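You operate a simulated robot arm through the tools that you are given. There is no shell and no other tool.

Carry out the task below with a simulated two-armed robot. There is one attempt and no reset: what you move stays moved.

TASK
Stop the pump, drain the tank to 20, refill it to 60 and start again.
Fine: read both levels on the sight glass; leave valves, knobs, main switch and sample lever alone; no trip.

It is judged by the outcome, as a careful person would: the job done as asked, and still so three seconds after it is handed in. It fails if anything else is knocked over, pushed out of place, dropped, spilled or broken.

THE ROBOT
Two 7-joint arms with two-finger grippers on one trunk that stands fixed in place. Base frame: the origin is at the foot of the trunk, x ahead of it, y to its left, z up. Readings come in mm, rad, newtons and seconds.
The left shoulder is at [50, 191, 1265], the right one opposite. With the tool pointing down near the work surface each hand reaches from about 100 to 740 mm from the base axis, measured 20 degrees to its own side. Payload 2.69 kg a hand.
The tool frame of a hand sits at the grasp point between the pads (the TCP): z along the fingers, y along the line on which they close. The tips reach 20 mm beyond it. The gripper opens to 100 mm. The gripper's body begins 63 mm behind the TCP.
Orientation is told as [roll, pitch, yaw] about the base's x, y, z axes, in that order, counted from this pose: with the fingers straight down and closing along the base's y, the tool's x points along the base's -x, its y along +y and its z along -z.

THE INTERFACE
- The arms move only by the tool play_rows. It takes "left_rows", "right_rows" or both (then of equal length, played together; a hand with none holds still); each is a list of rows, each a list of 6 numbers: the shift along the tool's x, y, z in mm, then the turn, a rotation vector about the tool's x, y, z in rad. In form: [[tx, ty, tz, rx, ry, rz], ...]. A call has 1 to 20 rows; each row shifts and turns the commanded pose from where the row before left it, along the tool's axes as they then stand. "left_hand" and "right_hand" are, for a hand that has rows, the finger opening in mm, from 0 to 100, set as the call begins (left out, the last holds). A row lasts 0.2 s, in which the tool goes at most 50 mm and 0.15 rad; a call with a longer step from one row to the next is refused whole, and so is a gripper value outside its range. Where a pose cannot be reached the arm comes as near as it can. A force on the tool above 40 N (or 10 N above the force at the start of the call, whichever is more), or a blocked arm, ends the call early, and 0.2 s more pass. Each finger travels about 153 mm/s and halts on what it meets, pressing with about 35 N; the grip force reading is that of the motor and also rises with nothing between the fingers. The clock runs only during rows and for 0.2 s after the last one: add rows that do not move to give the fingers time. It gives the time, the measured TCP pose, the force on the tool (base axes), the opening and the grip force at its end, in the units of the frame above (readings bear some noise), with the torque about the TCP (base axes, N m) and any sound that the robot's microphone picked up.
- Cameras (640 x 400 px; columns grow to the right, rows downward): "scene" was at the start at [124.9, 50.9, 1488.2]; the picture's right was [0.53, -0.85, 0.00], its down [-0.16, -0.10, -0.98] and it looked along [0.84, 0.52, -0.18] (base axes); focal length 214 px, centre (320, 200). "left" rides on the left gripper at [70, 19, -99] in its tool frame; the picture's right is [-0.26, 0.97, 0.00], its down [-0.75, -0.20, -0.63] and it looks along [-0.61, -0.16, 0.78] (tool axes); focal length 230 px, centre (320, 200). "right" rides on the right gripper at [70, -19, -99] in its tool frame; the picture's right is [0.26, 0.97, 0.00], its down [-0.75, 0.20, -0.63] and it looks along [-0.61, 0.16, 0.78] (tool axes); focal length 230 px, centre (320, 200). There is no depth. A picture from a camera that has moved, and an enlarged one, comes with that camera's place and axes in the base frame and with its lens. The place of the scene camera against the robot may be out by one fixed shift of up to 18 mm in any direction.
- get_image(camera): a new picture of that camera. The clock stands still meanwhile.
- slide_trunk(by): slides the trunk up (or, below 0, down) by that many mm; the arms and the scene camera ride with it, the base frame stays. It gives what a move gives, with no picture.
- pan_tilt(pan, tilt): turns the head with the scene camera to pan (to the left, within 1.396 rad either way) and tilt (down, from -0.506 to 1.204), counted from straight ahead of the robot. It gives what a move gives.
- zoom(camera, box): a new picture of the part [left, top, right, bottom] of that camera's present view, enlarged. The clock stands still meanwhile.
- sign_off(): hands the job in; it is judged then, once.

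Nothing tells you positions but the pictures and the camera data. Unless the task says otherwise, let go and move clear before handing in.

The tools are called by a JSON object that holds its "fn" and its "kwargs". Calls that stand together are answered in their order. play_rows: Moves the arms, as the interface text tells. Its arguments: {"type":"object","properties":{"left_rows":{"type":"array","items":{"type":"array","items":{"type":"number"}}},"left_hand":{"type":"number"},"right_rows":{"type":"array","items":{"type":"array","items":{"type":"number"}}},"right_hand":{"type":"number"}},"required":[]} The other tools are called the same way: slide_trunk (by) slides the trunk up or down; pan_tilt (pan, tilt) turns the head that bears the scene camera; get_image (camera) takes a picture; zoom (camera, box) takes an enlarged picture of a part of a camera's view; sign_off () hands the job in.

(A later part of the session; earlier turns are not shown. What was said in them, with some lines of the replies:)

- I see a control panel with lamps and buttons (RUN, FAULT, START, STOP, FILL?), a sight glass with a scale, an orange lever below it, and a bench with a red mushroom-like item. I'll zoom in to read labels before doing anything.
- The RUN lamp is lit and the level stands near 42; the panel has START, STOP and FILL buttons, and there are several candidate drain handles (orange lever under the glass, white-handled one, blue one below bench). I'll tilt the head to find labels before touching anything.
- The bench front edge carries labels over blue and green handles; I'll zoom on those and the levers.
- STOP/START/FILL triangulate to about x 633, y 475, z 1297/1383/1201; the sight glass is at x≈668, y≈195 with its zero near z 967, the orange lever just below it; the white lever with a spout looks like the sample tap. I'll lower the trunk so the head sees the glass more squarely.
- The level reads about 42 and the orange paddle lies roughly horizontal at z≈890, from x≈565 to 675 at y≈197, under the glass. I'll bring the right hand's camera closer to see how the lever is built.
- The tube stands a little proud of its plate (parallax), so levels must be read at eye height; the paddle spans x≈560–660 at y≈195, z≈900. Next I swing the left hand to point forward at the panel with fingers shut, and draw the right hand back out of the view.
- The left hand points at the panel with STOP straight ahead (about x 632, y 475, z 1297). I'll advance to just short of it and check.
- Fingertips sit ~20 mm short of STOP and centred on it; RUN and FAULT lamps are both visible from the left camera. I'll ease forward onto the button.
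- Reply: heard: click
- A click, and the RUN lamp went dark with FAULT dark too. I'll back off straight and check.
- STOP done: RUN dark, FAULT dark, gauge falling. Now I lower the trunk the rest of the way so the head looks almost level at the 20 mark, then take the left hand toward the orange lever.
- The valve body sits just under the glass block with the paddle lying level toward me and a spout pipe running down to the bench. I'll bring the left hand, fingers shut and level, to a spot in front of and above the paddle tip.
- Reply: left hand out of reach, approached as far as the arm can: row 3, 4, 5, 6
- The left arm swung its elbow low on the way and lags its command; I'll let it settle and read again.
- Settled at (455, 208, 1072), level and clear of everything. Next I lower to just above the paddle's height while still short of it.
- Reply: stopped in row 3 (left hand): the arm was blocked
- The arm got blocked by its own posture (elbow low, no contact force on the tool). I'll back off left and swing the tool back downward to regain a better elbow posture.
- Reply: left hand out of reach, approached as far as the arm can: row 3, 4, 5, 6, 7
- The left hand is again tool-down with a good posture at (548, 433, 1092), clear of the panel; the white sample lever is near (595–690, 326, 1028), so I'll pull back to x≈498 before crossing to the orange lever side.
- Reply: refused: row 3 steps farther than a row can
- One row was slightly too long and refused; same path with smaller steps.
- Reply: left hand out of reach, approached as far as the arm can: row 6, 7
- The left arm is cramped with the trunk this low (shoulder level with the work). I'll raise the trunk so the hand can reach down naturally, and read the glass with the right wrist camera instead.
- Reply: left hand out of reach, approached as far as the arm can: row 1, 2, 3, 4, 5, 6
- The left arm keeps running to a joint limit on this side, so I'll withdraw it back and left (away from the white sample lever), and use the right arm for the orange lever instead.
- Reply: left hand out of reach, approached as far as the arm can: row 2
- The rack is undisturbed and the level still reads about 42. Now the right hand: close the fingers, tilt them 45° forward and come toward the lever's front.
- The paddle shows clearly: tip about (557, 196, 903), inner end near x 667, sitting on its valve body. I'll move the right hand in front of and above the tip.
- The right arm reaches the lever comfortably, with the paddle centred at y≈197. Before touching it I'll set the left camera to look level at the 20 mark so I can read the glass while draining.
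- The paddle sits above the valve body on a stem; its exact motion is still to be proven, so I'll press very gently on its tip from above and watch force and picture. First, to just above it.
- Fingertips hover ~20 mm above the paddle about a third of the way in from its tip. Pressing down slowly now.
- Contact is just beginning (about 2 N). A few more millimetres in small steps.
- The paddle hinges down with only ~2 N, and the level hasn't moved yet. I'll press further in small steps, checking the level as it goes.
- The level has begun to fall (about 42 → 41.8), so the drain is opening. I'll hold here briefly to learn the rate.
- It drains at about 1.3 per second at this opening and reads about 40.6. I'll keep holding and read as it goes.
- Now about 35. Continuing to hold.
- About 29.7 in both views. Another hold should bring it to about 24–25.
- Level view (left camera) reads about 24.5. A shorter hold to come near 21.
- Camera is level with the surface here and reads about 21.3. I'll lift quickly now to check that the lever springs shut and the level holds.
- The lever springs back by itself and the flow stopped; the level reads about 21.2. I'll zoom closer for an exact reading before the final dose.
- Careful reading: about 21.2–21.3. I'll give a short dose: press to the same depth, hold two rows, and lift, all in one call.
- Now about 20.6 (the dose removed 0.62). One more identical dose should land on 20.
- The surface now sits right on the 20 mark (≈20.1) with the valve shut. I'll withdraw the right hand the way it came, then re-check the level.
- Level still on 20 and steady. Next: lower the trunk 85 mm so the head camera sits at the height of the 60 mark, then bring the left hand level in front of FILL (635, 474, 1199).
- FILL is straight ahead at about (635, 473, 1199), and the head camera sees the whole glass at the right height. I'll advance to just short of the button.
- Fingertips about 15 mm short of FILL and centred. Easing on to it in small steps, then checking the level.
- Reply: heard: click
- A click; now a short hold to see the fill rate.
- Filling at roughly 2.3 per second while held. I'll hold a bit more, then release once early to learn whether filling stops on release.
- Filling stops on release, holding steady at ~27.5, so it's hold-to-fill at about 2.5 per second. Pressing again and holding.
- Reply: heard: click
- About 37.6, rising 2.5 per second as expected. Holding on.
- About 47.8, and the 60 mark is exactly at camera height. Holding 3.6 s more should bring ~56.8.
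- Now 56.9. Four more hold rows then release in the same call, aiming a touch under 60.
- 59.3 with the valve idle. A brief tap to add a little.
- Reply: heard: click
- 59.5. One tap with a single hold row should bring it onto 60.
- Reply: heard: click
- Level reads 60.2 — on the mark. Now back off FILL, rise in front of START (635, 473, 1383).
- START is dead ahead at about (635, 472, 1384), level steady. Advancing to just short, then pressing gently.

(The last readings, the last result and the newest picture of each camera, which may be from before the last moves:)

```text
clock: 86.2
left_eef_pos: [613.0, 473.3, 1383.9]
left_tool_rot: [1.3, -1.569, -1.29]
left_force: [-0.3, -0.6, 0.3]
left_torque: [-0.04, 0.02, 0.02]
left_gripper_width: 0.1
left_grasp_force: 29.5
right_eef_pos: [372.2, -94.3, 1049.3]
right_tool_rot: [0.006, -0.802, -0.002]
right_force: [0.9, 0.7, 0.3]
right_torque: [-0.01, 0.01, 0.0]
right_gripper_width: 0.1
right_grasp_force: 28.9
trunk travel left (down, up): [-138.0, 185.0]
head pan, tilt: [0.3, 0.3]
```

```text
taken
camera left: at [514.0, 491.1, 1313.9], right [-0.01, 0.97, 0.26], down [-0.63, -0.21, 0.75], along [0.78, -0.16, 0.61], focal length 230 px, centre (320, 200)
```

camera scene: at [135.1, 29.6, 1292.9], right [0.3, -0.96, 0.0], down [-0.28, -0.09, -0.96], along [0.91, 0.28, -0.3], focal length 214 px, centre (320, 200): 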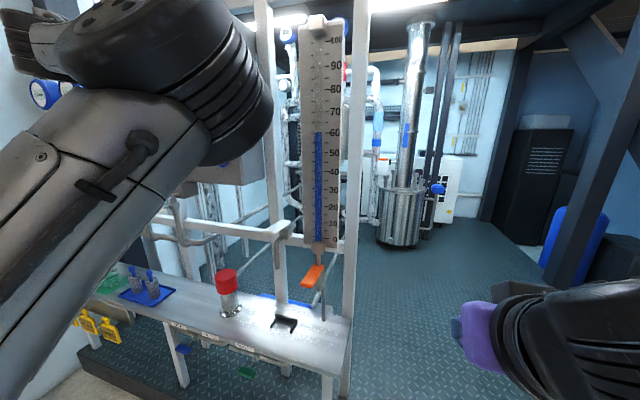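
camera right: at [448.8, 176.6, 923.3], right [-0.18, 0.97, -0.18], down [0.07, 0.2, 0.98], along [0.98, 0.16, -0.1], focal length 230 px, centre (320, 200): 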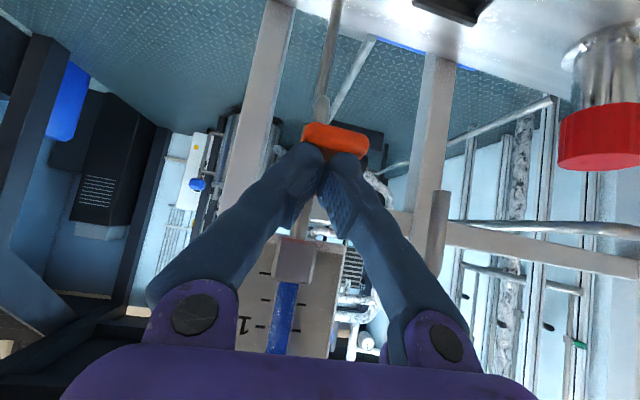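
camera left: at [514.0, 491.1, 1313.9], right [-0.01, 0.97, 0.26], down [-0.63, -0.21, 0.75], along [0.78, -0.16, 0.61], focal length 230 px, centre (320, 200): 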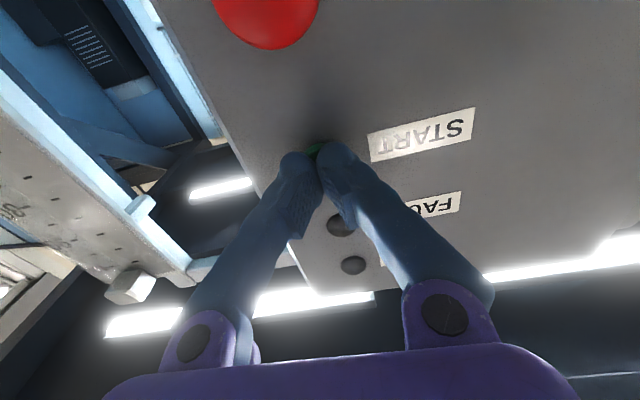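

Not quite touching yet; a few more millimetres.

{"fn": "play_rows", "kwargs": {"left_rows": [[0, 0, 2, 0, 0, 0], [0, 0, 2, 0, 0, 0], [0, 0, 2, 0, 0, 0]]}}

{"fn": "get_image", "kwargs": {"camera": "left"}}

```text
clock: 87.0
left_eef_pos: [617.9, 473.1, 1384.1]
left_tool_rot: [1.54, -1.565, -1.531]
left_force: [-7.0, -1.7, -2.8]
left_torque: [0.02, 0.06, -0.05]
left_gripper_width: 5.8
left_grasp_force: 30.0
right_eef_pos: [370.8, -94.0, 1049.9]
right_tool_rot: [0.003, -0.802, -0.005]
right_force: [0.2, -0.6, 0.6]
right_torque: [0.01, -0.01, -0.03]
right_gripper_width: 0.0
right_grasp_force: 29.7
trunk travel left (down, up): [-138.0, 185.0]
head pan, tilt: [0.3, 0.3]
heard: click
```

```text
taken
camera left: at [518.6, 491.3, 1314.2], right [-0.01, 0.97, 0.26], down [-0.63, -0.21, 0.75], along [0.78, -0.16, 0.61], focal length 230 px, centre (320, 200)
```

left: 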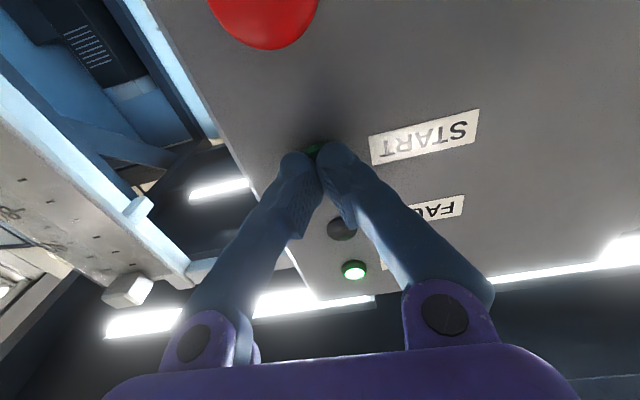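

A click and the RUN lamp is lit green; FAULT stays dark. I'll back straight off and verify everything.

{"fn": "play_rows", "kwargs": {"left_rows": [[0, 0, -15, 0, 0, 0], [0, 0, -35, 0, 0, 0], [0, 0, -40, 0, 0, 0], [0, 0, -30, 0, 0, 0], [0, 0, 0, 0, 0, 0]]}}

{"fn": "get_image", "kwargs": {"camera": "left"}}

{"fn": "get_image", "kwargs": {"camera": "scene"}}

{"fn": "zoom", "kwargs": {"camera": "scene", "box": [310, 115, 340, 145]}}

```text
clock: 88.2
left_eef_pos: [497.9, 471.8, 1384.7]
left_tool_rot: [1.262, -1.566, -1.25]
left_force: [-0.4, -0.5, 0.0]
left_torque: [-0.02, 0.0, 0.04]
left_gripper_width: 0.0
left_grasp_force: 30.1
right_eef_pos: [371.9, -93.4, 1049.7]
right_tool_rot: [0.006, -0.801, -0.003]
right_force: [0.6, 0.1, 1.2]
right_torque: [0.01, -0.02, 0.0]
right_gripper_width: 0.0
right_grasp_force: 29.7
trunk travel left (down, up): [-138.0, 185.0]
head pan, tilt: [0.3, 0.3]
```

```text
taken
camera left: at [399.6, 490.6, 1313.9], right [-0.01, 0.97, 0.26], down [-0.63, -0.21, 0.75], along [0.78, -0.16, 0.61], focal length 230 px, centre (320, 200)
```

left: 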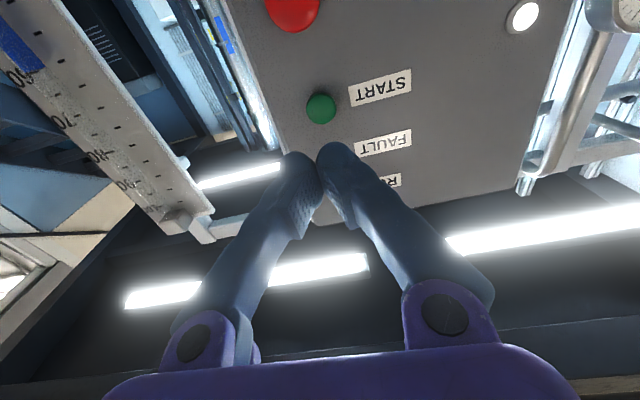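

```text
taken
camera scene: at [135.1, 29.5, 1292.9], right [0.3, -0.96, 0.0], down [-0.28, -0.09, -0.96], along [0.91, 0.28, -0.3], focal length 214 px, centre (320, 200)
```

scene: 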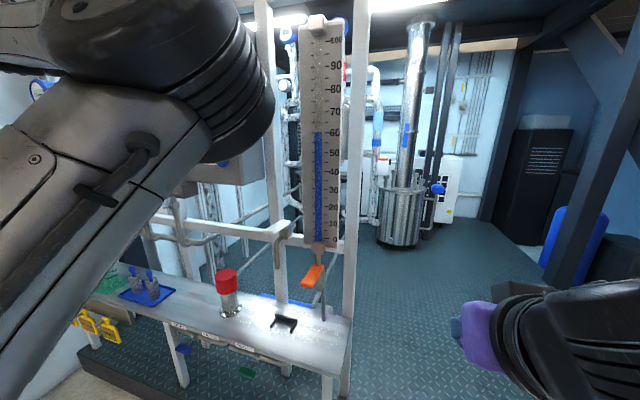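

```text
13.33 times, centred on (325, 130) of scene
camera zoom: at [135.1, 29.5, 1292.9], right [0.3, -0.96, 0.0], down [-0.28, -0.09, -0.96], along [0.91, 0.28, -0.3], focal length 2860 px, centre (253, 1133)
```

zoom: 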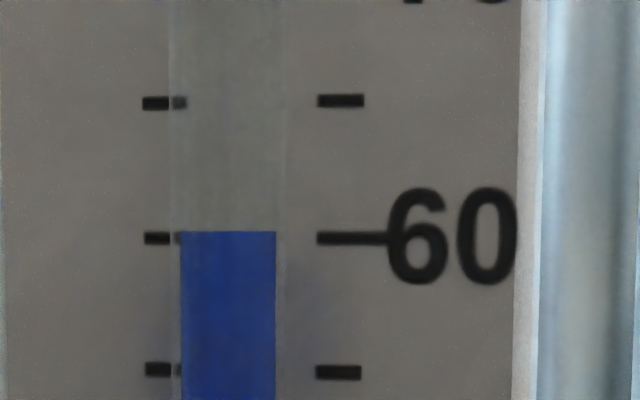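

The level holds at 60.2. I'll draw the left hand further back and aside so the lamps are visible, and let a few seconds pass to confirm the pump keeps running.

{"fn": "play_rows", "kwargs": {"left_rows": [[10, -15, -20, 0, 0, 0], [10, -15, -20, 0, 0, 0], [10, -15, -20, 0, 0, 0], [10, -15, -20, 0, 0, 0], [0, 0, 0, 0, 0, 0], [0, 0, 0, 0, 0, 0], [0, 0, 0, 0, 0, 0], [0, 0, 0, 0, 0, 0], [0, 0, 0, 0, 0, 0], [0, 0, 0, 0, 0, 0], [0, 0, 0, 0, 0, 0], [0, 0, 0, 0, 0, 0]]}}

{"fn": "get_image", "kwargs": {"camera": "left"}}

{"fn": "get_image", "kwargs": {"camera": "scene"}}

{"fn": "zoom", "kwargs": {"camera": "scene", "box": [310, 115, 340, 145]}}

```text
clock: 90.8
left_eef_pos: [418.7, 411.3, 1343.5]
left_tool_rot: [1.313, -1.567, -1.302]
left_force: [-0.8, -0.6, 0.8]
left_torque: [-0.03, 0.01, 0.0]
left_gripper_width: 0.0
left_grasp_force: 30.1
right_eef_pos: [371.5, -93.2, 1049.8]
right_tool_rot: [0.006, -0.802, -0.005]
right_force: [-0.1, -0.5, 0.9]
right_torque: [-0.03, -0.02, 0.01]
right_gripper_width: 0.0
right_grasp_force: 29.3
trunk travel left (down, up): [-138.0, 185.0]
head pan, tilt: [0.3, 0.3]
```

```text
taken
camera left: at [319.5, 429.3, 1274.4], right [-0.01, 0.97, 0.26], down [-0.63, -0.21, 0.75], along [0.78, -0.16, 0.61], focal length 230 px, centre (320, 200)
```

left: 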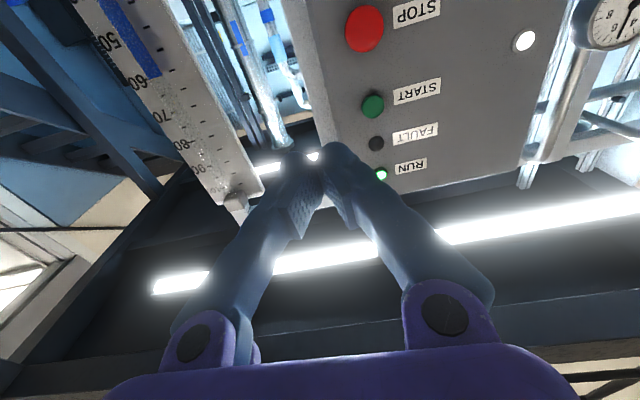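

```text
taken
camera scene: at [135.0, 29.5, 1292.9], right [0.3, -0.96, 0.0], down [-0.28, -0.09, -0.96], along [0.91, 0.28, -0.3], focal length 214 px, centre (320, 200)
```

scene: 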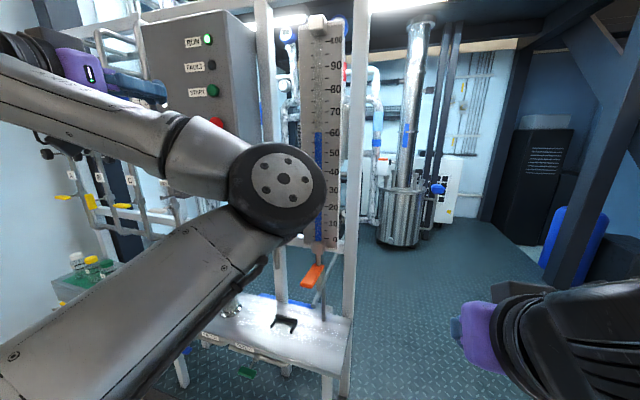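

```text
13.33 times, centred on (325, 130) of scene
camera zoom: at [135.0, 29.5, 1292.9], right [0.3, -0.96, 0.0], down [-0.28, -0.09, -0.96], along [0.91, 0.28, -0.3], focal length 2860 px, centre (253, 1133)
```

zoom: 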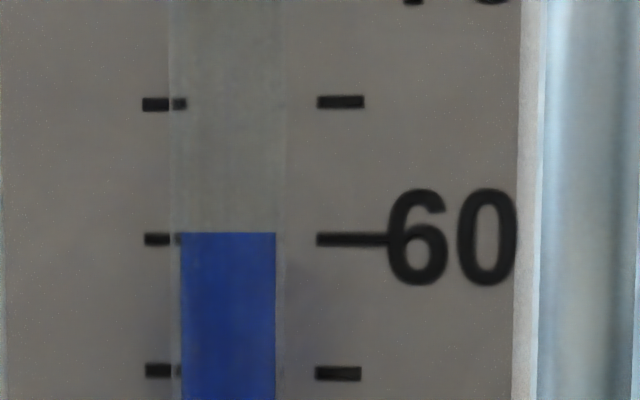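

RUN is lit, FAULT dark, level steady at 60.2. I'll shift the left arm out of the way once more for a last check of the sample lever and the rest.

{"fn": "play_rows", "kwargs": {"left_rows": [[0, 15, 0, 0, 0, 0], [0, 15, 0, 0, 0, 0], [0, 15, 0, 0, 0, 0], [0, 15, 0, 0, 0, 0], [0, 0, 0, 0, 0, 0], [0, 0, 0, 0, 0, 0], [0, 0, 0, 0, 0, 0]]}}

{"fn": "get_image", "kwargs": {"camera": "scene"}}

{"fn": "get_image", "kwargs": {"camera": "left"}}

{"fn": "get_image", "kwargs": {"camera": "right"}}

```text
clock: 92.4
left_eef_pos: [417.8, 470.4, 1342.7]
left_tool_rot: [1.314, -1.569, -1.306]
left_force: [0.4, 0.1, 0.3]
left_torque: [0.01, -0.03, -0.01]
left_gripper_width: 0.2
left_grasp_force: 29.6
right_eef_pos: [372.1, -94.6, 1049.3]
right_tool_rot: [0.007, -0.801, -0.004]
right_force: [0.2, 0.4, -0.2]
right_torque: [0.02, 0.01, 0.03]
right_gripper_width: 0.4
right_grasp_force: 29.2
trunk travel left (down, up): [-138.0, 185.0]
head pan, tilt: [0.3, 0.3]
```

```text
taken
camera scene: at [135.0, 29.5, 1292.9], right [0.3, -0.96, 0.0], down [-0.28, -0.09, -0.96], along [0.91, 0.28, -0.3], focal length 214 px, centre (320, 200)
```

scene: 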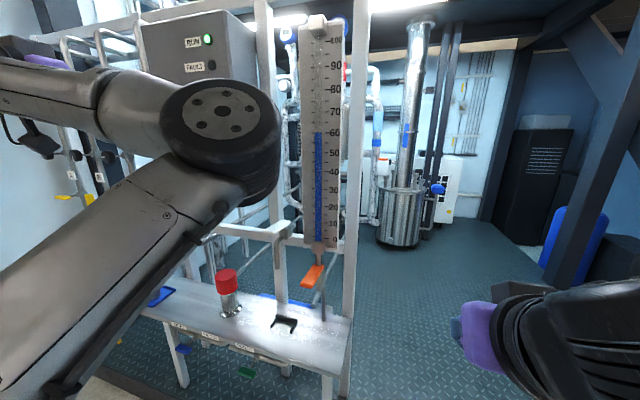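

```text
taken
camera left: at [319.4, 489.4, 1273.3], right [-0.01, 0.97, 0.26], down [-0.63, -0.21, 0.75], along [0.78, -0.16, 0.61], focal length 230 px, centre (320, 200)
```

left: 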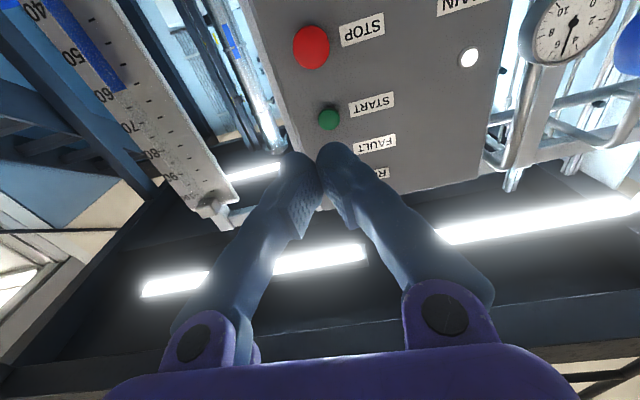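

```text
taken
camera right: at [251.5, -112.9, 1068.7], right [-0.18, 0.97, -0.18], down [0.07, 0.2, 0.98], along [0.98, 0.16, -0.1], focal length 230 px, centre (320, 200)
```

right: 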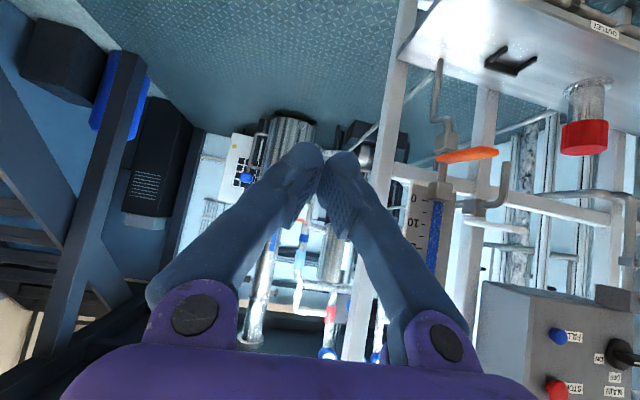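

Everything checks out. RUN is lit and FAULT is dark, the pressure gauge is back up, and the level is steady at 60. The orange lever is back at rest, the white sample lever and the valves look untouched, and both hands are clear. I'm handing it in.

{"fn": "sign_off", "kwargs": {}}

```text
The job is handed in.
```

The job is done and handed in: I stopped the pump, drained the tank to 20, refilled it to 60 and started the pump again.

- **Drain:** the level read about 20.1 on the sight glass, with the camera close to level with the 20 mark. It held there after I released the orange drain lever.
- **Refill:** the level read about 60.2, with the camera level with the 60 mark. It was still there about five seconds after the pump restarted.
- **Pump:** the RUN lamp is lit and the pressure gauge came back up. The FAULT lamp was dark every time I checked, so I saw no trip.

I touched only STOP, the orange drain lever, FILL and START. The valves, knobs, main switch and sample lever were left alone. While positioning it, the left arm had trouble reaching the drain lever and passed close to the sample lever, so I drained with the right arm instead. The readings showed no contact with anything else, and the sample lever looked unmoved at the end.
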